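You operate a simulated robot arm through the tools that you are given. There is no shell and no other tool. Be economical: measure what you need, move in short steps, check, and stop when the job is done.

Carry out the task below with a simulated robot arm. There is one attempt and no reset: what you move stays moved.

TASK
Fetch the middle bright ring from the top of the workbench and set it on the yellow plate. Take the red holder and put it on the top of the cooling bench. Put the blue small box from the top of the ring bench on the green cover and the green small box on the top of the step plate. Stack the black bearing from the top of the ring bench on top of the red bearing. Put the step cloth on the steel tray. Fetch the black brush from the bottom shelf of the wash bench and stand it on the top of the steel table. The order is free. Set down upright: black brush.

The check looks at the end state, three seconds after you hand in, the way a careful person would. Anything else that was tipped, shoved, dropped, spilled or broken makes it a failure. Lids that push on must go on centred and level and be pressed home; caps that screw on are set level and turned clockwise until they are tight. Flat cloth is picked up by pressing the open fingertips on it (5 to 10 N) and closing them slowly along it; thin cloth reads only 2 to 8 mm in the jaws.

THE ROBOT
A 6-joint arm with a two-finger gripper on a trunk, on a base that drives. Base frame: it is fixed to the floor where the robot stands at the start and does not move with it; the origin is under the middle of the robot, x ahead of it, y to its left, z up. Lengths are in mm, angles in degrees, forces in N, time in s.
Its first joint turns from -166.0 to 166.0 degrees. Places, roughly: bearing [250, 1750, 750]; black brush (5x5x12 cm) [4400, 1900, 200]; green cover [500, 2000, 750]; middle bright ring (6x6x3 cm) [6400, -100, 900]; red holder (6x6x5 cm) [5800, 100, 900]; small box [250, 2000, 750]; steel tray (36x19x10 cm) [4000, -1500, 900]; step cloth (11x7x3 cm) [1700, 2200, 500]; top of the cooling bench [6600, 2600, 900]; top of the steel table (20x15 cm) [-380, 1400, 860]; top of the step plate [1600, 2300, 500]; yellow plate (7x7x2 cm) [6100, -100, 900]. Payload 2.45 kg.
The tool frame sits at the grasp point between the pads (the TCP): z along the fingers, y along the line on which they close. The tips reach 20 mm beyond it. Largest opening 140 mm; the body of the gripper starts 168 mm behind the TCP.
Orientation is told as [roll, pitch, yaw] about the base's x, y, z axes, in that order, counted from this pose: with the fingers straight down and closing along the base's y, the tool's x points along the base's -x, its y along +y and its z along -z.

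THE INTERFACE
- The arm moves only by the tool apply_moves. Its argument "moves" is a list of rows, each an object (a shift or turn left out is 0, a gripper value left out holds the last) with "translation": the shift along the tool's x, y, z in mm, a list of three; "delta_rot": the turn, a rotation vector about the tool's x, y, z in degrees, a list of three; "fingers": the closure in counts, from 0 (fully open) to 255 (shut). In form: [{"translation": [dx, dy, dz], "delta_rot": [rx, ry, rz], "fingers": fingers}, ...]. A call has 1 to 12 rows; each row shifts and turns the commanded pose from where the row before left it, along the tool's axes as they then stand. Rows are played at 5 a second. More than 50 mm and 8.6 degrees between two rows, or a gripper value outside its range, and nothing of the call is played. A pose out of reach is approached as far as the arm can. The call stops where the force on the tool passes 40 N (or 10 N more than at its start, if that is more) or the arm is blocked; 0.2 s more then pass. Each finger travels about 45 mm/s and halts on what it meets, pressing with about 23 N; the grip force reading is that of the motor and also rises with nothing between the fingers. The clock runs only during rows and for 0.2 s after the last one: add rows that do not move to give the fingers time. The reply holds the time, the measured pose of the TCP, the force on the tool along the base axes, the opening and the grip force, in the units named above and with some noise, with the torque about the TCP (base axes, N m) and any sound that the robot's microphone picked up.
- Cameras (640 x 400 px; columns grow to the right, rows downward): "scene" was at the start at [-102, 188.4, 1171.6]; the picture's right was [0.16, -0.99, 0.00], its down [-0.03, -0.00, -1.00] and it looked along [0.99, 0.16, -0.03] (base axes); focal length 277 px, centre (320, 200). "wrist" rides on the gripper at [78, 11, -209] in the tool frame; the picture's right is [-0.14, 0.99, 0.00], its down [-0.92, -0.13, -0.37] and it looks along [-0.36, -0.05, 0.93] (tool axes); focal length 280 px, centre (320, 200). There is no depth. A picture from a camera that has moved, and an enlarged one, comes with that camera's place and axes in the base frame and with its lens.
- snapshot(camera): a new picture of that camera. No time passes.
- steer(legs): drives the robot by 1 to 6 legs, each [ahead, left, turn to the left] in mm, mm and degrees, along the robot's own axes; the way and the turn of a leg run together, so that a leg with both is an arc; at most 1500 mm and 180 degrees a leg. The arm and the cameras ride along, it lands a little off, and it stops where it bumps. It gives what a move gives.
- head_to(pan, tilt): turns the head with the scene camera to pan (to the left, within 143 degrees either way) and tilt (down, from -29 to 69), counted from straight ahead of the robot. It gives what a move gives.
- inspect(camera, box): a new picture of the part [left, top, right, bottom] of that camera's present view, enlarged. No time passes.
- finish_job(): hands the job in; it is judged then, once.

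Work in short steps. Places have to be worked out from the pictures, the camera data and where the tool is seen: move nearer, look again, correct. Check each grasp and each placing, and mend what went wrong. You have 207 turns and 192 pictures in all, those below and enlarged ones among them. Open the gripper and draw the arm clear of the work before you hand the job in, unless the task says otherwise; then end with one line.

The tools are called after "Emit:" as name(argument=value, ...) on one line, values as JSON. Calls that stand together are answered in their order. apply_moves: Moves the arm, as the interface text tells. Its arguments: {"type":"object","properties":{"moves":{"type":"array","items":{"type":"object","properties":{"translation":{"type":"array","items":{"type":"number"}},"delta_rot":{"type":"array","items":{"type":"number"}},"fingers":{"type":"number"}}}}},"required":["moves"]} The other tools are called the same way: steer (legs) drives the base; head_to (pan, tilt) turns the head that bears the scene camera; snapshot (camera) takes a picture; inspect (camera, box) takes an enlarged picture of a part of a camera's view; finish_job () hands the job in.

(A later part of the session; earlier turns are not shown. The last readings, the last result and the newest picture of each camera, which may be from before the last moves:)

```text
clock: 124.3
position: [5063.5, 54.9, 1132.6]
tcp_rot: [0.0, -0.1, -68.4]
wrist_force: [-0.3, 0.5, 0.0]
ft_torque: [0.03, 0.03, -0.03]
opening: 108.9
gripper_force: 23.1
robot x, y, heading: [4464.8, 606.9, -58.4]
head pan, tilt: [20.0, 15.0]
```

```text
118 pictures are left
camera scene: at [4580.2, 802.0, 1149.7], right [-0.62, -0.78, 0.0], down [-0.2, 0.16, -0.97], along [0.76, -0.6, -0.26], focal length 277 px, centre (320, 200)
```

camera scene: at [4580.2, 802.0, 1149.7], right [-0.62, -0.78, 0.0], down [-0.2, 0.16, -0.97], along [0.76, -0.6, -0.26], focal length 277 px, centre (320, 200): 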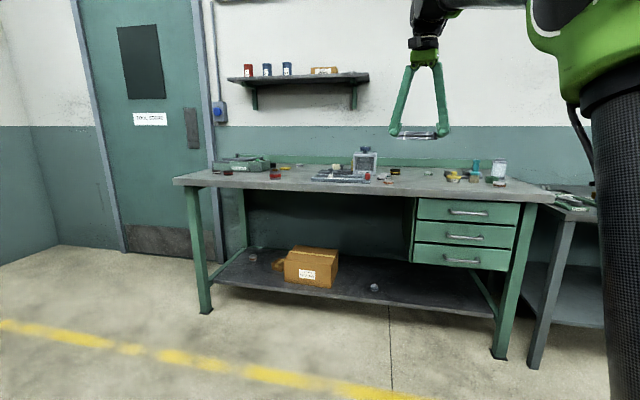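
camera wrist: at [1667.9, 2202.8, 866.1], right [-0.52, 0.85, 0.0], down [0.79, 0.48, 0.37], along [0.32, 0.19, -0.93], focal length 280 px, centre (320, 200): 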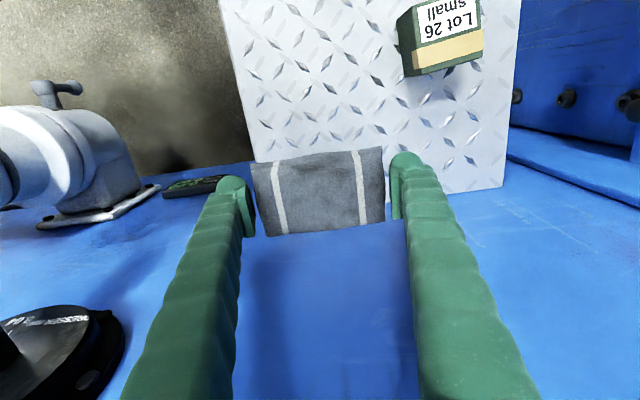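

The aisle is clear. Drive into it to ≈(3468,-881) facing the tray.

Emit:
steer(legs=[[545, -339, 0], [200, -1290, 0]])

Emit:
head_to(pan=0, tilt=25)

Emit:
snapshot(camera="scene")

Emit:
snapshot(camera="wrist")

```text
clock: 134.1
position: [4055.3, -1437.7, 1133.5]
tcp_rot: [0.0, -0.3, -68.7]
wrist_force: [0.8, 0.0, -0.2]
ft_torque: [-0.01, -0.03, -0.02]
opening: 109.1
gripper_force: 23.1
robot x, y, heading: [3453.8, -876.3, -58.9]
head pan, tilt: [20.0, 15.0]
```

```text
clock: 134.9
position: [4056.1, -1438.6, 1132.8]
tcp_rot: [0.0, -0.2, -68.7]
wrist_force: [-0.7, 0.6, -0.2]
ft_torque: [-0.01, 0.03, -0.01]
opening: 109.1
gripper_force: 23.0
robot x, y, heading: [3457.4, -881.9, -58.9]
head pan, tilt: [0.0, 25.0]
```

```text
117 pictures are left
camera scene: at [3553.4, -706.2, 1133.5], right [-0.85, -0.52, 0.0], down [-0.22, 0.36, -0.91], along [0.47, -0.77, -0.42], focal length 277 px, centre (320, 200)
```

scene: 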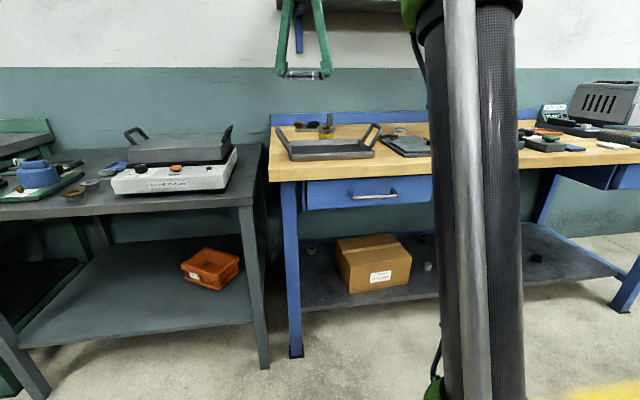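

```text
116 pictures are left
camera wrist: at [4037.0, -1359.8, 1340.1], right [0.97, 0.23, 0.0], down [0.21, -0.9, 0.37], along [0.09, -0.36, -0.93], focal length 280 px, centre (320, 200)
```

wrist: 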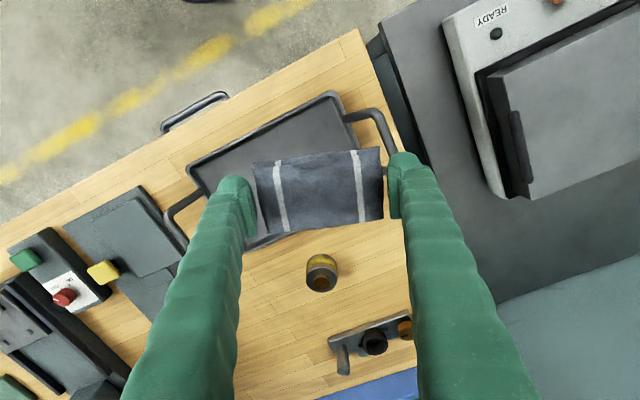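

Tray centre ≈(4020,-1498), floor z≈892, its long axis 19° from the jaws. Move over it, rotate, and lower to ~990.

Emit:
apply_moves(moves=[{"translation": [-21, -27.5, 0]}, {"translation": [-21.3, -27.5, 0]}, {"delta_rot": [0, 0, -6.4], "translation": [0, 0, 20]}, {"delta_rot": [0, 0, -6.4], "translation": [0, 0, 20]}, {"delta_rot": [0, 0, -6.4], "translation": [0, 0, 20]}, {"translation": [0, 0, 40]}, {"translation": [0, 0, 40]}])

Emit:
snapshot(camera="wrist")

Emit:
inspect(camera="scene", box=[240, 60, 420, 200])

```text
clock: 136.5
position: [4020.9, -1496.3, 992.8]
tcp_rot: [0.0, -0.2, -49.5]
wrist_force: [0.4, 0.1, -0.4]
ft_torque: [-0.02, 0.02, 0.01]
opening: 108.9
gripper_force: 23.0
robot x, y, heading: [3456.6, -880.5, -58.7]
head pan, tilt: [0.0, 25.0]
```

```text
115 pictures are left
camera wrist: at [3977.5, -1429.4, 1200.4], right [0.84, 0.54, 0.0], down [0.5, -0.78, 0.37], along [0.2, -0.31, -0.93], focal length 280 px, centre (320, 200)
```

wrist: 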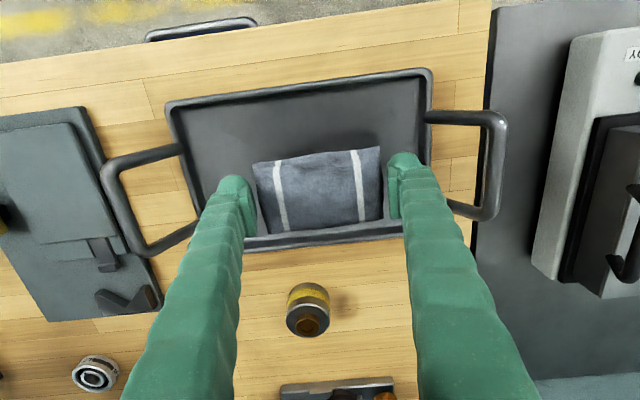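

```text
2.86 times, centred on (330, 130) of scene
camera zoom: at [3553.2, -706.3, 1133.5], right [-0.85, -0.52, 0.0], down [-0.22, 0.36, -0.91], along [0.47, -0.77, -0.42], focal length 790 px, centre (291, 400)
```

zoom: 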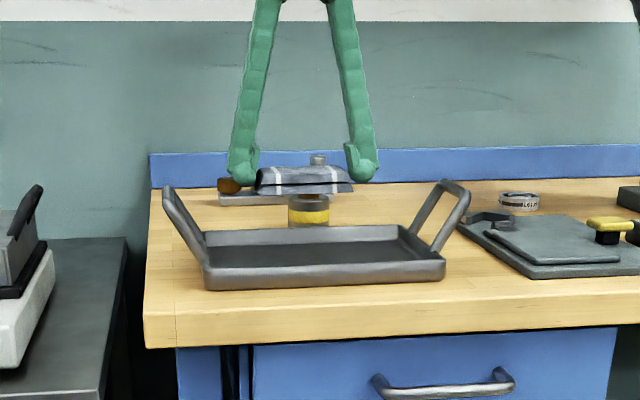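

Well aligned. Lower toward the tray floor.

Emit:
apply_moves(moves=[{"translation": [2, -4, 35]}, {"translation": [0, 0, 20]}, {"translation": [0, 0, 5]}, {"translation": [0, 0, 3]}, {"translation": [0, 0, 3]}, {"translation": [0, 0, 3]}])

Emit:
inspect(camera="scene", box=[260, 90, 400, 190])

```text
clock: 137.9
position: [4015.3, -1497.8, 924.4]
tcp_rot: [-0.1, -0.2, -49.6]
wrist_force: [-0.3, -0.1, -0.3]
ft_torque: [0.0, -0.03, 0.0]
opening: 108.8
gripper_force: 22.6
robot x, y, heading: [3459.1, -883.6, -58.9]
head pan, tilt: [0.0, 25.0]
```

```text
4.00 times, centred on (330, 140) of scene
camera zoom: at [3553.3, -706.3, 1133.5], right [-0.85, -0.52, 0.0], down [-0.22, 0.36, -0.91], along [0.47, -0.77, -0.42], focal length 1106 px, centre (280, 440)
```

zoom: 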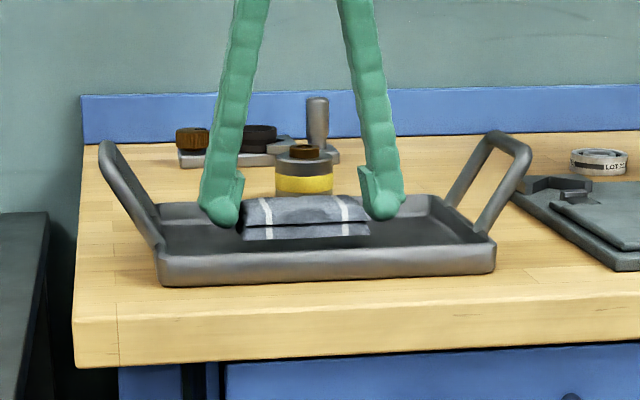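

Not in contact yet; continue in 3 mm steps.

Emit:
apply_moves(moves=[{"translation": [0, 0, 3]}, {"translation": [0, 0, 3]}, {"translation": [0, 0, 3]}, {"translation": [0, 0, 3]}, {"translation": [0, 0, 2]}])

Emit:
inspect(camera="scene", box=[260, 90, 400, 190])

```text
clock: 139.1
position: [4015.2, -1499.5, 909.2]
tcp_rot: [-0.1, -0.3, -49.5]
wrist_force: [-0.2, -0.1, -0.1]
ft_torque: [0.0, 0.0, 0.01]
opening: 108.9
gripper_force: 23.5
robot x, y, heading: [3454.2, -881.3, -58.6]
head pan, tilt: [0.0, 25.0]
```

```text
4.00 times, centred on (330, 140) of scene
camera zoom: at [3553.3, -706.3, 1133.5], right [-0.85, -0.52, 0.0], down [-0.22, 0.36, -0.91], along [0.47, -0.77, -0.42], focal length 1106 px, centre (280, 440)
```

zoom: 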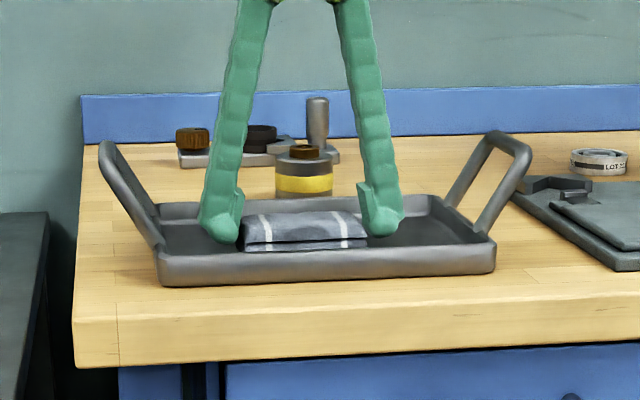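

Almost down. Two more small steps to touch.

Emit:
apply_moves(moves=[{"translation": [0, 0, 3]}, {"translation": [0, 0, 3]}, {"translation": [0, 0, 2]}])

```text
clock: 139.7
position: [4015.4, -1497.6, 906.1]
tcp_rot: [-0.1, -0.3, -49.5]
wrist_force: [-2.5, 0.8, 17.4]
ft_torque: [0.31, 0.22, -0.04]
opening: 109.5
gripper_force: 23.5
robot x, y, heading: [3454.9, -878.3, -58.9]
head pan, tilt: [0.0, 25.0]
stopped in row 2: the force on the tool passed its limit at 42 N (the readings are from after the stop); the commanded pose is now the measured one
```

Contact. Lift 2 mm, open, rise.

Emit:
apply_moves(moves=[{"translation": [0, 0, -2], "fingers": 0}, {}, {}, {}, {"translation": [0, 0, -30]}, {"translation": [0, 0, -45]}, {"translation": [0, 0, -45]}, {"translation": [0, 0, -45]}, {"translation": [0, 0, -45]}])

Emit:
snapshot(camera="wrist")

Emit:
inspect(camera="scene", box=[260, 90, 400, 190])

```text
clock: 141.7
position: [4015.6, -1497.4, 1117.1]
tcp_rot: [-0.1, -0.2, -49.5]
wrist_force: [-0.7, 0.1, -0.6]
ft_torque: [0.03, 0.03, 0.0]
opening: 140.0
gripper_force: 0.0
robot x, y, heading: [3456.5, -880.0, -58.9]
head pan, tilt: [0.0, 25.0]
```

```text
111 pictures are left
camera wrist: at [3972.7, -1430.6, 1325.3], right [0.84, 0.54, 0.0], down [0.5, -0.78, 0.37], along [0.2, -0.31, -0.93], focal length 280 px, centre (320, 200)
```

wrist: 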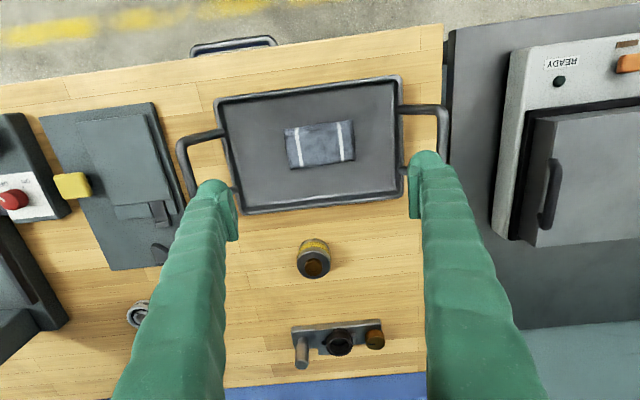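

```text
4.00 times, centred on (330, 140) of scene
camera zoom: at [3553.4, -706.4, 1133.5], right [-0.85, -0.52, 0.0], down [-0.22, 0.36, -0.91], along [0.47, -0.77, -0.42], focal length 1106 px, centre (280, 440)
```

zoom: 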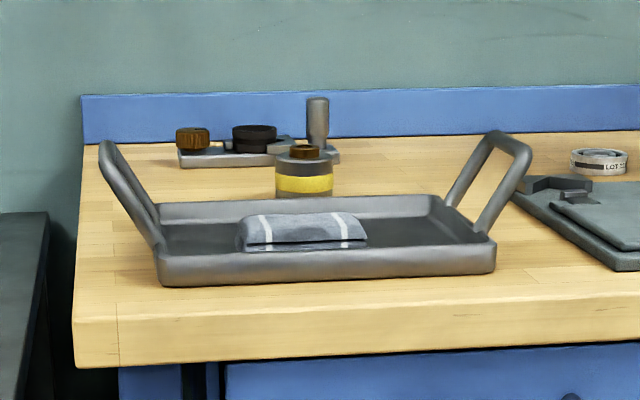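

Cloth is in the tray. Now drive back along the aisle to the green workbench, stopping at ≈(5600,530).

Emit:
steer(legs=[[-204, 1297, 0], [80, 1230, 0]])

Emit:
head_to(pan=5, tilt=25)

Emit:
snapshot(camera="scene")

Emit:
snapshot(camera="wrist")

```text
clock: 154.1
position: [6106.9, -84.9, 1116.6]
tcp_rot: [-0.1, -0.1, -49.9]
wrist_force: [0.0, 0.0, -0.4]
ft_torque: [0.01, -0.02, 0.01]
opening: 140.1
gripper_force: 0.0
robot x, y, heading: [5551.2, 536.6, -59.3]
head pan, tilt: [0.0, 25.0]
```

```text
clock: 154.8
position: [6107.6, -83.4, 1117.0]
tcp_rot: [-0.2, -0.3, -49.9]
wrist_force: [-0.3, 0.3, -0.1]
ft_torque: [0.01, -0.01, -0.03]
opening: 140.1
gripper_force: 0.1
robot x, y, heading: [5553.4, 540.3, -58.9]
head pan, tilt: [5.0, 25.0]
```

```text
109 pictures are left
camera scene: at [5656.8, 715.3, 1133.5], right [-0.81, -0.59, 0.0], down [-0.25, 0.34, -0.91], along [0.53, -0.73, -0.42], focal length 277 px, centre (320, 200)
```

scene: 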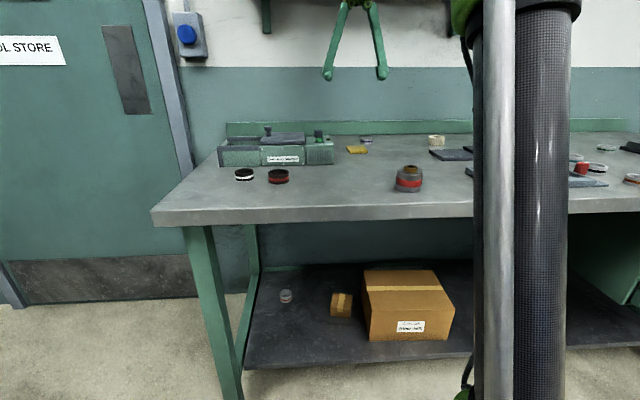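

```text
108 pictures are left
camera wrist: at [6065.0, -15.8, 1325.0], right [0.85, 0.53, 0.0], down [0.5, -0.78, 0.37], along [0.2, -0.32, -0.93], focal length 280 px, centre (320, 200)
```

wrist: 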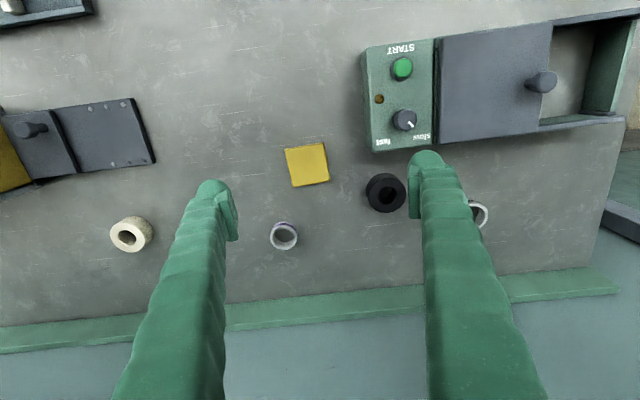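

Yellow plate seen at ≈(6109,-126); several rings. I zoom for identification.

Emit:
inspect(camera="scene", box=[200, 110, 480, 220])

Emit:
apply_moves(moves=[{"translation": [0, 45, 0]}, {"translation": [0, 45, 0]}, {"translation": [0, 45, 0]}])

Emit:
snapshot(camera="wrist")

```text
2.29 times, centred on (340, 165) of scene
camera zoom: at [5656.8, 715.3, 1133.5], right [-0.81, -0.59, 0.0], down [-0.25, 0.34, -0.91], along [0.53, -0.73, -0.42], focal length 632 px, centre (274, 280)
```

zoom: 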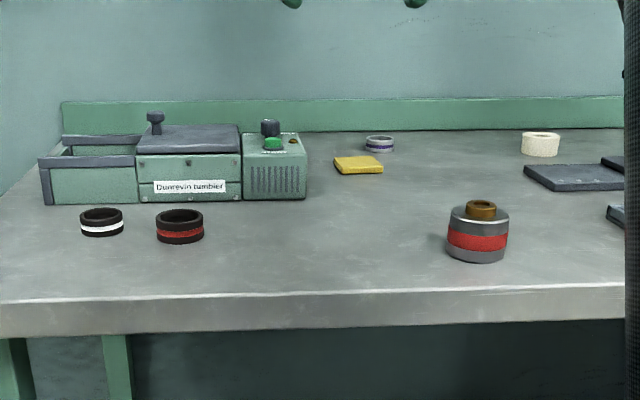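

```text
clock: 155.6
position: [6209.9, 3.9, 1116.1]
tcp_rot: [-0.1, -0.2, -50.0]
wrist_force: [-0.5, 0.1, 0.4]
ft_torque: [0.04, -0.06, 0.03]
opening: 140.5
gripper_force: 0.1
robot x, y, heading: [5551.3, 538.3, -59.0]
head pan, tilt: [5.0, 25.0]
```

```text
106 pictures are left
camera wrist: at [6168.2, 71.3, 1324.1], right [0.85, 0.53, 0.0], down [0.49, -0.79, 0.37], along [0.2, -0.32, -0.93], focal length 280 px, centre (320, 200)
```

wrist: 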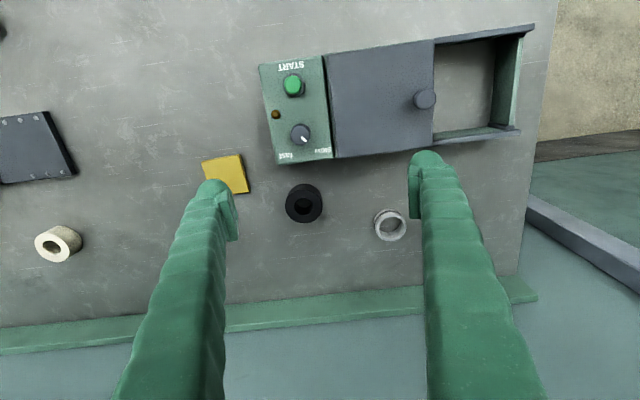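

Three bright rings by size: small (blue band), middle (~58 mm, at ≈(6383,-50)) and large beige. I take the middle one; drive left ~205 to reach it.

Emit:
steer(legs=[[20, 205, 0]])

Emit:
apply_moves(moves=[{"translation": [-40, -15, 0]}, {"translation": [-40, -15, 0]}, {"translation": [-40, -15, 0]}, {"translation": [0, 0, 40]}])

Emit:
snapshot(camera="wrist")

```text
clock: 157.2
position: [6395.2, 90.7, 1116.0]
tcp_rot: [-0.1, -0.2, -49.8]
wrist_force: [0.1, 0.1, -0.4]
ft_torque: [-0.01, -0.02, 0.0]
opening: 140.0
gripper_force: 0.0
robot x, y, heading: [5738.1, 624.8, -59.1]
head pan, tilt: [5.0, 25.0]
```

```text
clock: 158.3
position: [6618.8, 15.6, 1040.7]
tcp_rot: [4.1, 0.9, -38.6]
wrist_force: [1.3, 3.8, 2.8]
ft_torque: [-0.8, 0.2, -0.02]
opening: 140.0
gripper_force: 0.0
robot x, y, heading: [5825.5, 601.2, -48.3]
head pan, tilt: [5.0, 25.0]
stopped in row 4: the force on the tool passed its limit at 96 N (the readings are from after the stop); the commanded pose is now the measured one
```

```text
105 pictures are left
camera wrist: at [6557.6, 58.6, 1250.8], right [0.72, 0.69, 0.07], down [0.63, -0.7, 0.34], along [0.28, -0.21, -0.94], focal length 280 px, centre (320, 200)
```

wrist: 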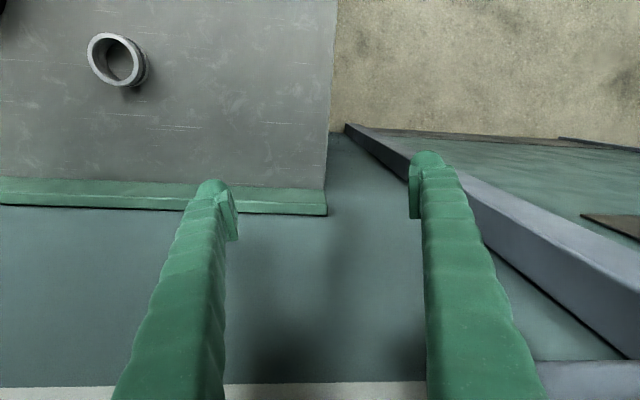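

Unexpected: the base got turned—something blocked the arm (perhaps the wall shelf). I look before moving.

Emit:
snapshot(camera="scene")

Emit:
head_to(pan=10, tilt=-10)

Emit:
snapshot(camera="scene")

```text
104 pictures are left
camera scene: at [5898.2, 804.4, 1132.1], right [-0.69, -0.73, 0.01], down [-0.31, 0.28, -0.91], along [0.66, -0.63, -0.42], focal length 277 px, centre (320, 200)
```

scene: 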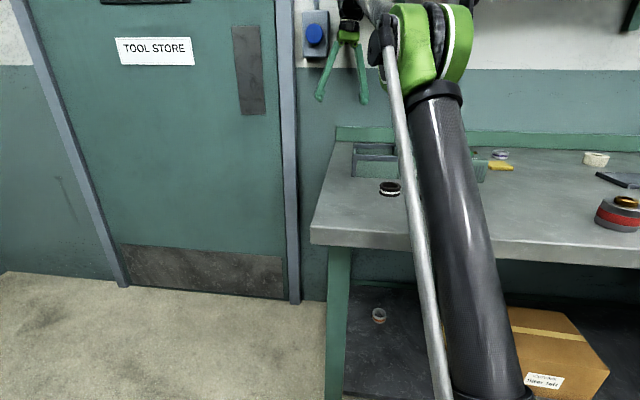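

```text
clock: 159.3
position: [6513.4, -9.5, 1054.8]
tcp_rot: [1.7, 0.4, -44.5]
wrist_force: [0.5, -0.4, -0.3]
ft_torque: [-0.03, 0.03, 0.04]
opening: 139.8
gripper_force: 0.0
robot x, y, heading: [5765.5, 614.8, -54.6]
head pan, tilt: [10.0, -10.0]
```

```text
103 pictures are left
camera scene: at [5857.5, 813.3, 1189.1], right [-0.7, -0.71, 0.0], down [0.12, -0.12, -0.98], along [0.7, -0.69, 0.17], focal length 277 px, centre (320, 200)
```

scene: 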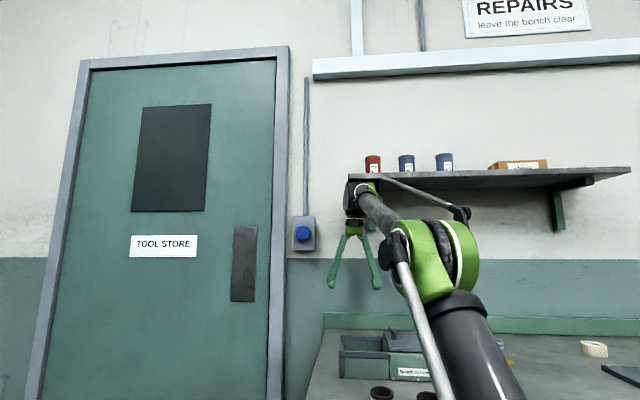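

The wrist ran into the wall shelf; nothing fell and the base is settling back. I let it settle, then check.

Emit:
apply_moves(moves=[{}, {}, {}, {}, {}])

Emit:
snapshot(camera="scene")

Emit:
snapshot(camera="wrist")

```text
clock: 160.5
position: [6514.5, -8.8, 1054.4]
tcp_rot: [1.7, 0.4, -44.6]
wrist_force: [0.1, -0.9, -1.3]
ft_torque: [0.0, -0.04, -0.01]
opening: 140.1
gripper_force: 0.1
robot x, y, heading: [5771.0, 615.8, -54.7]
head pan, tilt: [10.0, -10.0]
```

```text
102 pictures are left
camera scene: at [5858.6, 813.0, 1189.1], right [-0.7, -0.71, 0.0], down [0.12, -0.12, -0.98], along [0.7, -0.69, 0.17], focal length 277 px, centre (320, 200)
```

scene: 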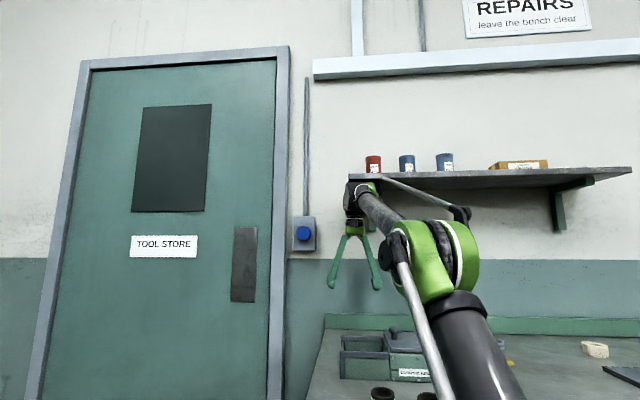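

```text
101 pictures are left
camera wrist: at [6463.9, 47.5, 1263.6], right [0.79, 0.61, 0.03], down [0.56, -0.75, 0.36], along [0.24, -0.27, -0.93], focal length 280 px, centre (320, 200)
```

wrist: 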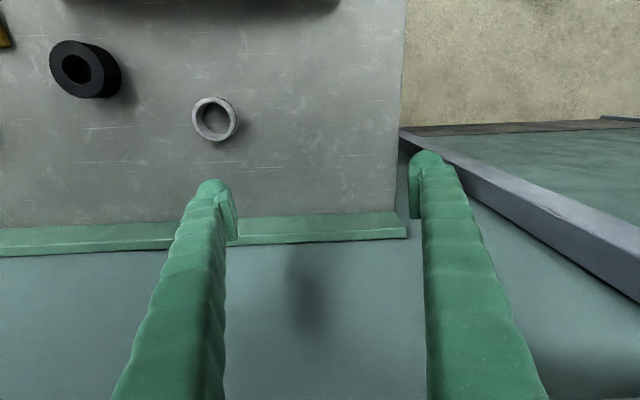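

Settled. Retract the hand away from the wall at this height, re-levelling the tool.

Emit:
apply_moves(moves=[{"translation": [45, -5, 0]}, {"translation": [45, -5, 0]}, {"translation": [45, -5, 0]}, {"translation": [30, -20, 0]}])

Emit:
snapshot(camera="wrist")

Emit:
snapshot(camera="scene")

```text
clock: 161.5
position: [6372.3, 80.3, 1054.1]
tcp_rot: [1.7, 0.4, -44.6]
wrist_force: [-0.4, 0.3, -0.5]
ft_torque: [0.02, 0.05, 0.0]
opening: 139.7
gripper_force: 0.0
robot x, y, heading: [5768.3, 619.1, -54.7]
head pan, tilt: [10.0, -10.0]
```

```text
100 pictures are left
camera wrist: at [6320.7, 137.9, 1263.4], right [0.79, 0.61, 0.03], down [0.56, -0.75, 0.36], along [0.24, -0.27, -0.93], focal length 280 px, centre (320, 200)
```

wrist: 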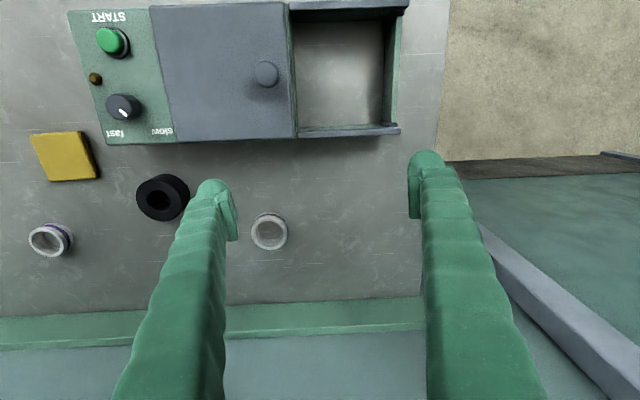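

```text
99 pictures are left
camera scene: at [5858.8, 813.0, 1189.1], right [-0.7, -0.71, 0.0], down [0.12, -0.12, -0.98], along [0.7, -0.69, 0.17], focal length 277 px, centre (320, 200)
```

scene: 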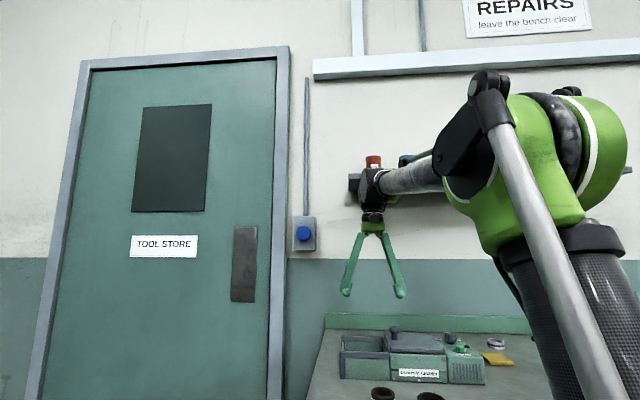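

Ring top z≈898 at ≈(6385,-52). The shelf underside is ~1430 and wrist top ~390 above TCP, so I must stay below z≈1010. I level the tool, drop to 1003 here, then go forward.

Emit:
apply_moves(moves=[{"delta_rot": [0.93, -1.47, 0], "translation": [0, 0, 25]}, {"translation": [0, 0, 26]}])

Emit:
snapshot(camera="wrist")

Emit:
head_to(pan=10, tilt=15)

Emit:
snapshot(camera="scene")

```text
clock: 162.1
position: [6373.1, 81.9, 1004.4]
tcp_rot: [0.8, -1.1, -44.5]
wrist_force: [0.0, -0.4, 0.4]
ft_torque: [-0.03, -0.04, 0.01]
opening: 139.8
gripper_force: 0.0
robot x, y, heading: [5763.0, 618.3, -54.7]
head pan, tilt: [10.0, -10.0]
```

```text
98 pictures are left
camera wrist: at [6320.2, 145.3, 1210.3], right [0.79, 0.61, 0.02], down [0.56, -0.74, 0.38], along [0.25, -0.3, -0.92], focal length 280 px, centre (320, 200)
```

wrist: 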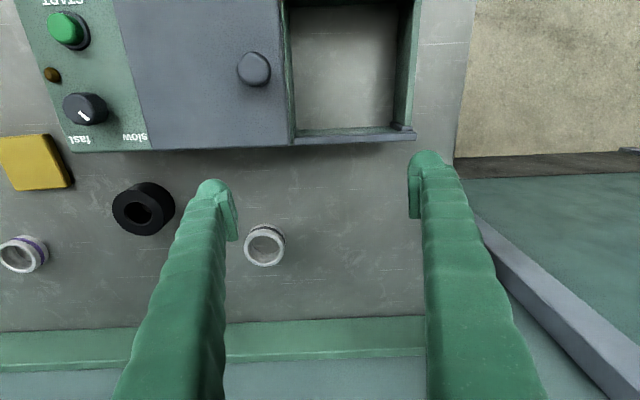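

```text
clock: 163.0
position: [6373.3, 81.6, 1004.4]
tcp_rot: [0.9, -1.1, -44.6]
wrist_force: [0.3, 0.2, -0.2]
ft_torque: [0.0, -0.01, 0.03]
opening: 139.9
gripper_force: 0.1
robot x, y, heading: [5765.0, 616.7, -54.7]
head pan, tilt: [10.0, 15.0]
```

```text
97 pictures are left
camera scene: at [5865.0, 806.7, 1149.8], right [-0.7, -0.71, 0.0], down [-0.18, 0.18, -0.97], along [0.69, -0.68, -0.26], focal length 277 px, centre (320, 200)
```

scene: 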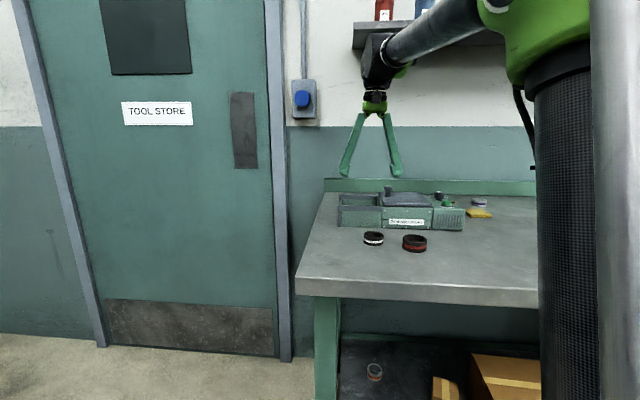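

Ring confirmed at ≈(6387,-51). Level the tool and move over it at this height.

Emit:
apply_moves(moves=[{"delta_rot": [0.9, 1.1, 0], "translation": [0, -28, 0]}, {"translation": [-20, -28, 0]}, {"translation": [-40, -28, 0]}, {"translation": [-42, 0, 0]}])

Emit:
snapshot(camera="wrist")

```text
clock: 164.0
position: [6387.7, -49.1, 1003.3]
tcp_rot: [-0.1, 0.0, -44.7]
wrist_force: [0.5, 0.3, 0.6]
ft_torque: [-0.07, -0.02, -0.03]
opening: 139.9
gripper_force: 0.0
robot x, y, heading: [5766.2, 618.0, -54.9]
head pan, tilt: [10.0, 15.0]
```

```text
96 pictures are left
camera wrist: at [6338.8, 13.0, 1211.6], right [0.79, 0.61, 0.0], down [0.57, -0.74, 0.37], along [0.22, -0.29, -0.93], focal length 280 px, centre (320, 200)
```

wrist: 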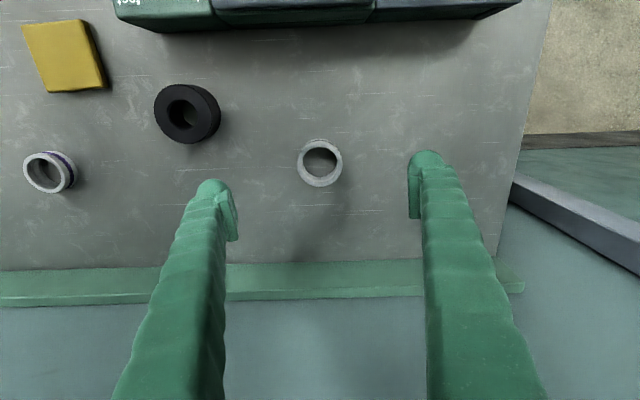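

Centred. Descend to TCP ≈900 and close.

Emit:
apply_moves(moves=[{"translation": [0, 0, 45]}, {"translation": [0, 0, 45]}, {"translation": [0, 0, 8]}, {"translation": [0, 0, 4]}, {"fingers": 255}, {}, {}, {}, {}, {}])

Emit:
snapshot(camera="wrist")

```text
clock: 166.2
position: [6388.9, -50.1, 899.8]
tcp_rot: [-0.1, 0.0, -44.6]
wrist_force: [0.5, 0.2, 2.2]
ft_torque: [0.06, -0.05, -0.01]
opening: 50.6
gripper_force: 23.3
robot x, y, heading: [5765.9, 614.7, -54.7]
head pan, tilt: [10.0, 15.0]
```

```text
95 pictures are left
camera wrist: at [6339.9, 12.9, 1109.8], right [0.79, 0.61, 0.0], down [0.57, -0.74, 0.37], along [0.22, -0.29, -0.93], focal length 280 px, centre (320, 200)
```

wrist: 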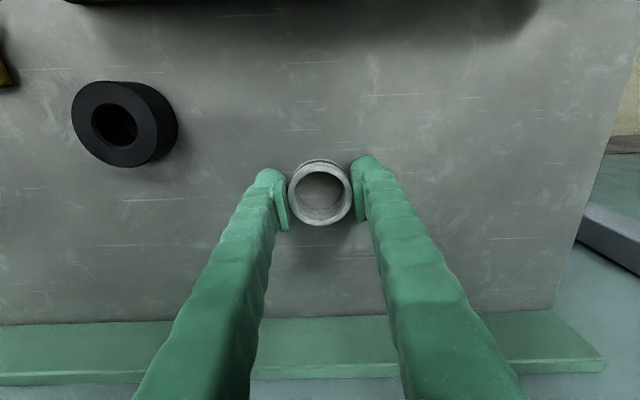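

Ring gripped (51 mm). Raise to ~990 and carry it along the bench to the yellow plate at ≈(6108,-125).

Emit:
apply_moves(moves=[{"translation": [0, 0, -45]}, {"translation": [0, 0, -40]}, {"translation": [0, -42, 0]}, {"translation": [0, -42, 0]}, {"translation": [20, -42, 0]}, {"translation": [25, -42, 0]}, {"translation": [25, -42, 0]}, {"translation": [27, -40, 0]}, {"translation": [45, 0, 0]}])

Emit:
snapshot(camera="wrist")

Emit:
snapshot(camera="scene")

```text
clock: 168.2
position: [6111.2, -128.4, 989.0]
tcp_rot: [-0.2, 0.0, -44.5]
wrist_force: [0.7, -0.3, -1.6]
ft_torque: [0.08, 0.05, 0.0]
opening: 50.9
gripper_force: 22.6
robot x, y, heading: [5762.4, 619.6, -54.5]
head pan, tilt: [10.0, 15.0]
```

```text
94 pictures are left
camera wrist: at [6063.0, -65.2, 1195.6], right [0.79, 0.61, 0.0], down [0.57, -0.74, 0.37], along [0.22, -0.29, -0.93], focal length 280 px, centre (320, 200)
```

wrist: 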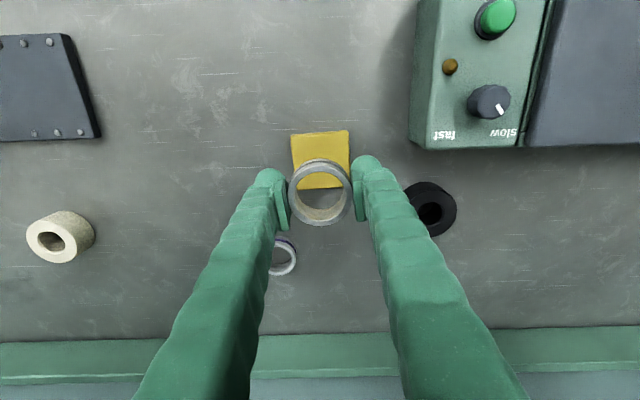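

```text
93 pictures are left
camera scene: at [5865.1, 806.4, 1149.8], right [-0.7, -0.71, 0.0], down [-0.18, 0.18, -0.97], along [0.69, -0.68, -0.26], focal length 277 px, centre (320, 200)
```

scene: 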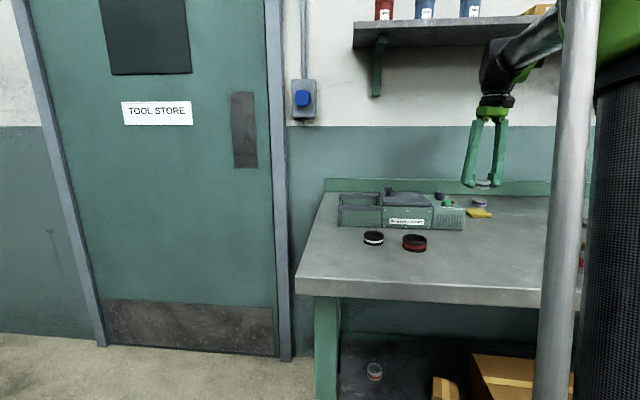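

Plate is centred beneath. Shift 5 mm and lower.

Emit:
apply_moves(moves=[{"translation": [5, 1.5, 40]}, {"translation": [0, 0, 20]}, {"translation": [0, 0, 4]}, {"translation": [0, 0, 3]}, {"translation": [0, 0, 2]}, {"translation": [0, 0, 2]}])

Emit:
inspect(camera="wrist", box=[220, 90, 420, 240])

Emit:
inspect(camera="scene", box=[420, 160, 540, 240])

```text
clock: 169.6
position: [6107.7, -122.4, 915.4]
tcp_rot: [-0.1, 0.0, -44.6]
wrist_force: [0.0, 0.7, -1.7]
ft_torque: [0.01, 0.01, 0.0]
opening: 50.4
gripper_force: 22.7
robot x, y, heading: [5767.9, 612.5, -54.7]
head pan, tilt: [10.0, 15.0]
```

```text
2.67 times, centred on (320, 165) of wrist
camera zoom: at [6060.7, -60.1, 1124.2], right [0.79, 0.61, 0.0], down [0.57, -0.74, 0.37], along [0.22, -0.29, -0.93], focal length 748 px, centre (320, 293)
```

zoom: 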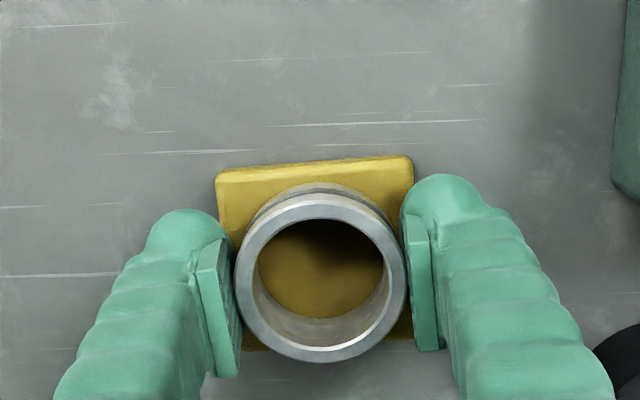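

```text
5.00 times, centred on (480, 200) of scene
camera zoom: at [5864.9, 806.6, 1149.8], right [-0.7, -0.71, 0.0], down [-0.18, 0.18, -0.97], along [0.69, -0.68, -0.26], focal length 1383 px, centre (-480, 200)
```

zoom: 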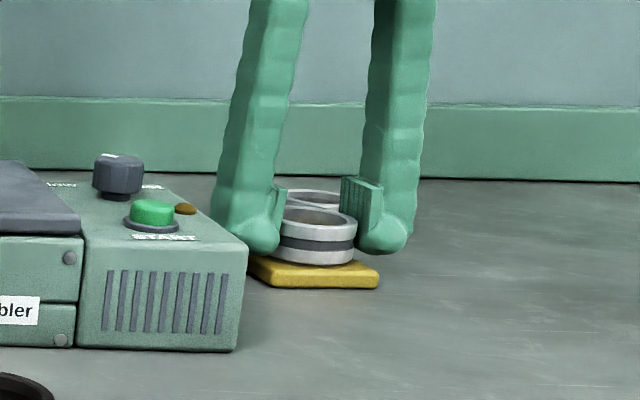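

Nearly on. Continue in 2 mm steps until contact.

Emit:
apply_moves(moves=[{"translation": [0, 0, 2]}, {"translation": [0, 0, 2]}, {"translation": [0, 0, 2]}, {"translation": [0, 0, 2]}, {"translation": [0, 0, 2]}])

```text
clock: 170.6
position: [6107.5, -122.8, 909.0]
tcp_rot: [0.0, 0.0, -44.6]
wrist_force: [-0.5, 3.5, 15.9]
ft_torque: [0.39, -0.14, -0.05]
opening: 50.7
gripper_force: 22.9
robot x, y, heading: [5767.1, 617.2, -54.8]
head pan, tilt: [10.0, 15.0]
stopped in row 4: the force on the tool passed its limit at 46 N (the readings are from after the stop); the commanded pose is now the measured one
```

Contact. Check seating before release.

Emit:
inspect(camera="scene", box=[450, 180, 520, 225])

Emit:
apply_moves(moves=[{"translation": [0, 0, -1], "fingers": 130}, {}, {}, {"translation": [0, 0, -20]}, {"translation": [0, 0, -40]}])

Emit:
inspect(camera="scene", box=[420, 160, 540, 240])

Emit:
snapshot(camera="wrist")

```text
8.89 times, centred on (485, 202) of scene
camera zoom: at [5864.7, 807.2, 1149.7], right [-0.7, -0.71, 0.0], down [-0.18, 0.18, -0.97], along [0.69, -0.68, -0.26], focal length 2459 px, centre (-1147, 178)
```

zoom: 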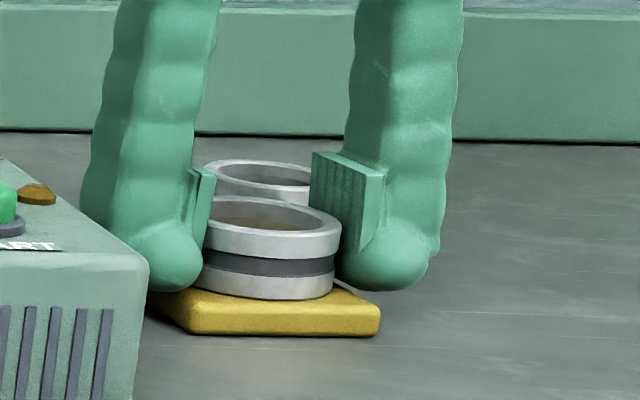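

```text
clock: 171.8
position: [6108.3, -124.7, 970.5]
tcp_rot: [-0.1, 0.0, -44.7]
wrist_force: [0.6, -0.2, -0.2]
ft_torque: [0.04, -0.02, 0.0]
opening: 68.5
gripper_force: 0.1
robot x, y, heading: [5765.1, 619.3, -54.6]
head pan, tilt: [10.0, 15.0]
```

```text
5.00 times, centred on (480, 200) of scene
camera zoom: at [5865.0, 806.5, 1149.8], right [-0.7, -0.71, 0.0], down [-0.18, 0.18, -0.97], along [0.69, -0.68, -0.26], focal length 1383 px, centre (-480, 200)
```

zoom: 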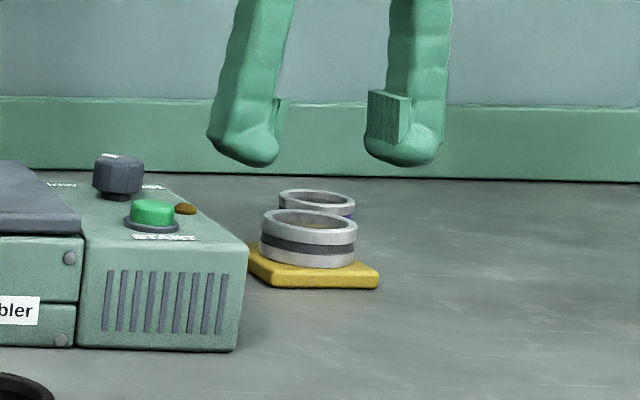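

```text
88 pictures are left
camera wrist: at [6060.6, -61.4, 1178.7], right [0.79, 0.61, 0.0], down [0.57, -0.74, 0.37], along [0.22, -0.29, -0.93], focal length 280 px, centre (320, 200)
```

wrist: 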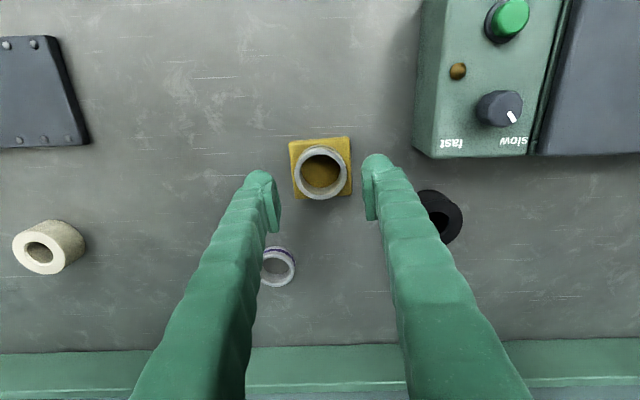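

Ring placed. Raise to ~1008 (below shelf limit) and back the base 380 mm to get the red holder at ≈(5831,133) into reach.

Emit:
apply_moves(moves=[{"translation": [0, 0, -38]}, {"translation": [40, -25, 0]}, {"translation": [40, -25, 0]}])

Emit:
steer(legs=[[-380, 0, 0]])

Emit:
head_to(pan=0, tilt=20)

Emit:
snapshot(camera="wrist")

Emit:
snapshot(camera="scene")

```text
clock: 172.6
position: [6017.9, -103.4, 1008.9]
tcp_rot: [-0.1, 0.1, -44.5]
wrist_force: [-0.4, 0.0, -0.2]
ft_torque: [0.02, 0.09, 0.0]
opening: 68.5
gripper_force: 0.2
robot x, y, heading: [5769.9, 618.3, -54.8]
head pan, tilt: [10.0, 15.0]
```

```text
clock: 175.0
position: [5798.4, 208.6, 1008.6]
tcp_rot: [-0.1, 0.1, -44.5]
wrist_force: [0.4, -0.4, 0.2]
ft_torque: [0.02, -0.02, -0.01]
opening: 68.6
gripper_force: 0.1
robot x, y, heading: [5543.9, 928.6, -54.5]
head pan, tilt: [10.0, 15.0]
```

```text
clock: 175.7
position: [5798.7, 208.4, 1008.9]
tcp_rot: [-0.2, 0.0, -44.6]
wrist_force: [-0.3, -0.3, 1.5]
ft_torque: [0.01, 0.02, 0.01]
opening: 68.6
gripper_force: 0.2
robot x, y, heading: [5549.5, 923.2, -54.7]
head pan, tilt: [0.0, 20.0]
```

```text
87 pictures are left
camera wrist: at [5750.1, 271.1, 1217.1], right [0.79, 0.61, 0.0], down [0.57, -0.74, 0.37], along [0.22, -0.29, -0.93], focal length 280 px, centre (320, 200)
```

wrist: 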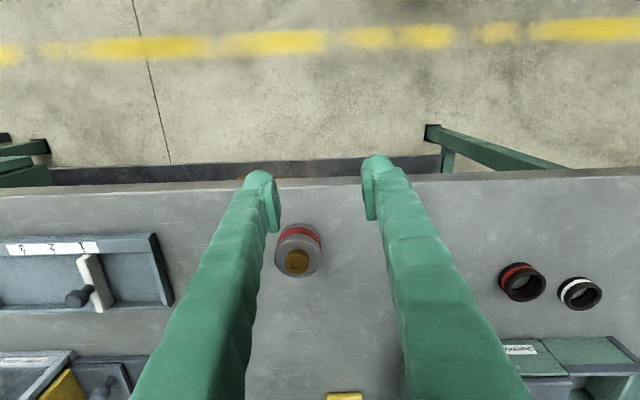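

```text
86 pictures are left
camera scene: at [5631.5, 1107.8, 1141.6], right [-0.82, -0.58, 0.0], down [-0.2, 0.28, -0.94], along [0.54, -0.77, -0.34], focal length 277 px, centre (320, 200)
```

scene: 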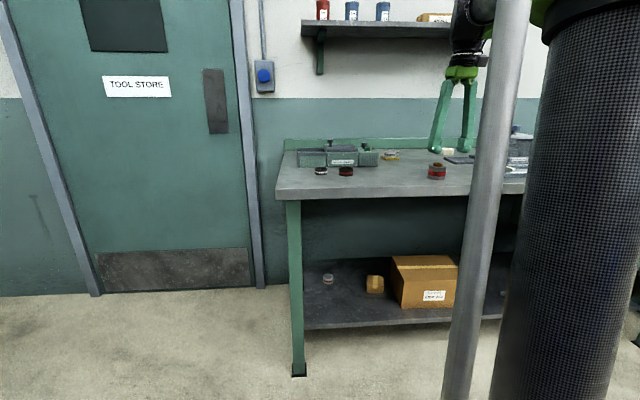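

Red holder at ≈(5846,98). Move over it, opening to ~105 mm.

Emit:
apply_moves(moves=[{"translation": [-36, -15, 0], "fingers": 60}, {"translation": [-37, -15, 0]}, {"translation": [-37, -15, 20]}])

Emit:
snapshot(camera="wrist")

Emit:
inspect(camera="scene", box=[380, 110, 500, 200])

```text
clock: 176.5
position: [5845.2, 99.8, 989.7]
tcp_rot: [-0.1, 0.0, -44.4]
wrist_force: [0.1, 0.3, 1.0]
ft_torque: [-0.12, -0.07, 0.03]
opening: 107.0
gripper_force: 0.1
robot x, y, heading: [5551.4, 928.4, -54.5]
head pan, tilt: [0.0, 20.0]
```

```text
85 pictures are left
camera wrist: at [5797.0, 162.1, 1197.8], right [0.79, 0.61, 0.0], down [0.57, -0.74, 0.37], along [0.22, -0.29, -0.93], focal length 280 px, centre (320, 200)
```

wrist: 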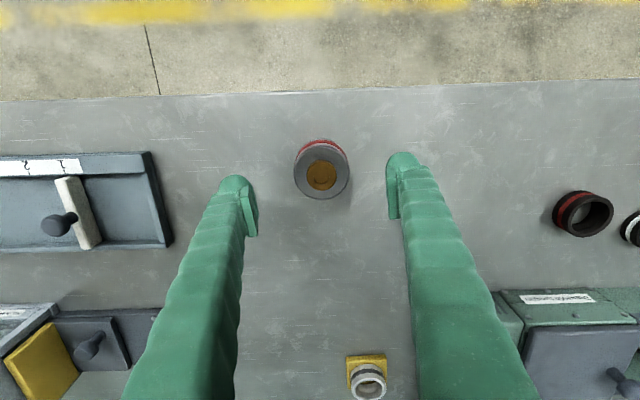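

```text
4.44 times, centred on (440, 155) of scene
camera zoom: at [5631.3, 1108.2, 1141.6], right [-0.82, -0.58, 0.0], down [-0.2, 0.28, -0.94], along [0.54, -0.77, -0.34], focal length 1229 px, centre (-213, 400)
```

zoom: 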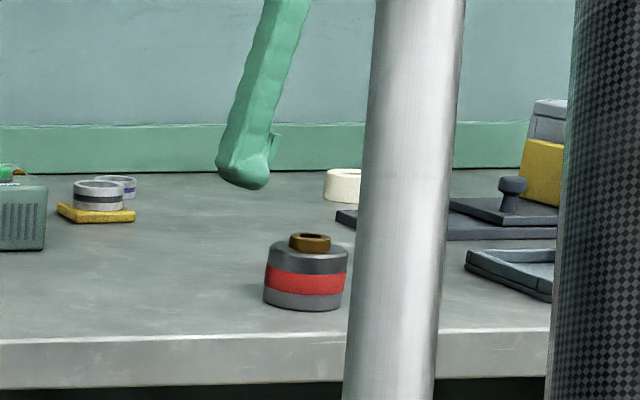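

Centred to ~4 mm. Descend and grip at TCP ≈897.

Emit:
apply_moves(moves=[{"translation": [-4, 1, 45]}, {"translation": [0, 0, 40]}, {"translation": [0, 0, 7]}, {"fingers": 255}, {}, {}, {}, {}])

Emit:
apply_moves(moves=[{"translation": [0, 0, -20]}, {"translation": [0, 0, -45]}, {"translation": [0, 0, -30]}])

Emit:
snapshot(camera="wrist")

```text
clock: 177.9
position: [5852.2, 99.9, 899.5]
tcp_rot: [0.0, -0.1, -44.3]
wrist_force: [2.0, -0.5, 30.0]
ft_torque: [0.11, 0.18, 0.02]
opening: 60.0
gripper_force: 23.1
robot x, y, heading: [5548.8, 927.3, -54.4]
head pan, tilt: [0.0, 20.0]
stopped in row 7: the force on the tool passed its limit at 51 N (the readings are from after the stop); the commanded pose is now the measured one
```

```text
clock: 178.8
position: [5849.8, 98.2, 993.6]
tcp_rot: [0.0, 0.0, -44.4]
wrist_force: [0.8, -0.2, -6.0]
ft_torque: [-0.01, 0.02, 0.04]
opening: 59.9
gripper_force: 22.7
robot x, y, heading: [5547.3, 929.5, -54.4]
head pan, tilt: [0.0, 20.0]
```

```text
83 pictures are left
camera wrist: at [5802.8, 160.7, 1201.1], right [0.79, 0.61, 0.0], down [0.57, -0.74, 0.37], along [0.23, -0.29, -0.93], focal length 280 px, centre (320, 200)
```

wrist: 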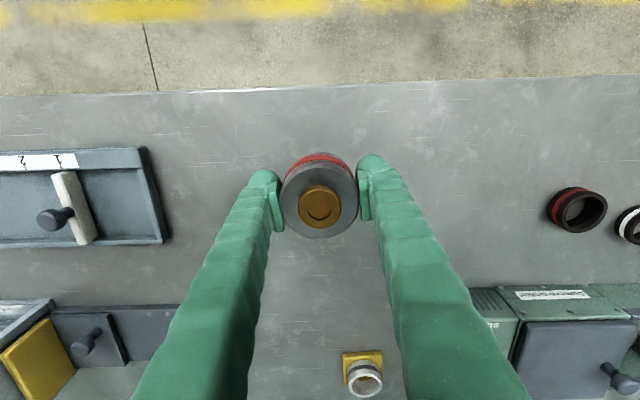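

Holder held. Raise, back off 200 mm and turn left toward the cooling bench.

Emit:
apply_moves(moves=[{"translation": [20, 0, -40]}, {"translation": [20, 0, -40]}])

Emit:
steer(legs=[[-200, 0, 0], [0, 0, 95]])

Emit:
head_to(pan=10, tilt=10)

Emit:
snapshot(camera="scene")

Emit:
head_to(pan=75, tilt=15)

Emit:
snapshot(camera="scene")

```text
clock: 179.3
position: [5821.8, 124.8, 1072.3]
tcp_rot: [0.0, 0.1, -44.3]
wrist_force: [0.7, -0.2, -7.0]
ft_torque: [0.05, 0.02, -0.01]
opening: 59.8
gripper_force: 22.8
robot x, y, heading: [5548.0, 928.9, -54.5]
head pan, tilt: [0.0, 20.0]
```

```text
clock: 185.0
position: [6202.8, 1440.4, 1072.8]
tcp_rot: [0.0, 0.0, 51.0]
wrist_force: [-0.7, 1.1, -7.0]
ft_torque: [0.03, -0.03, 0.0]
opening: 59.7
gripper_force: 23.4
robot x, y, heading: [5429.1, 1089.7, 40.8]
head pan, tilt: [0.0, 20.0]
```

```text
clock: 185.7
position: [6203.3, 1441.2, 1072.7]
tcp_rot: [0.0, 0.0, 50.9]
wrist_force: [-0.5, 0.3, -6.8]
ft_torque: [-0.01, 0.01, 0.03]
opening: 59.8
gripper_force: 23.7
robot x, y, heading: [5429.1, 1092.9, 40.8]
head pan, tilt: [10.0, 10.0]
```

```text
82 pictures are left
camera scene: at [5229.9, 1171.9, 1157.9], right [0.77, -0.63, 0.0], down [-0.11, -0.14, -0.98], along [0.62, 0.76, -0.17], focal length 277 px, centre (320, 200)
```

scene: 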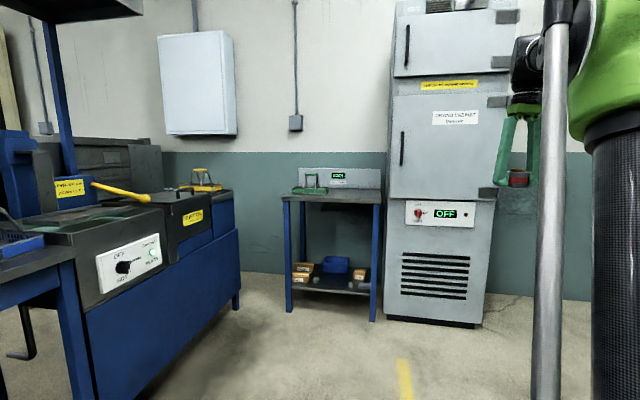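

```text
clock: 187.1
position: [6202.8, 1442.2, 1071.7]
tcp_rot: [0.0, 0.0, 51.0]
wrist_force: [0.1, 0.2, -5.8]
ft_torque: [0.0, 0.0, -0.03]
opening: 59.9
gripper_force: 23.2
robot x, y, heading: [5427.6, 1092.0, 40.8]
head pan, tilt: [75.0, 15.0]
```

```text
81 pictures are left
camera scene: at [5130.5, 1184.0, 1149.8], right [0.9, 0.43, 0.0], down [0.11, -0.23, -0.97], along [-0.42, 0.87, -0.26], focal length 277 px, centre (320, 200)
```

scene: 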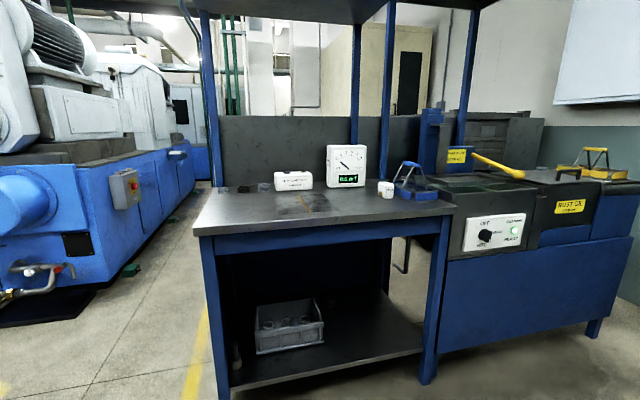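

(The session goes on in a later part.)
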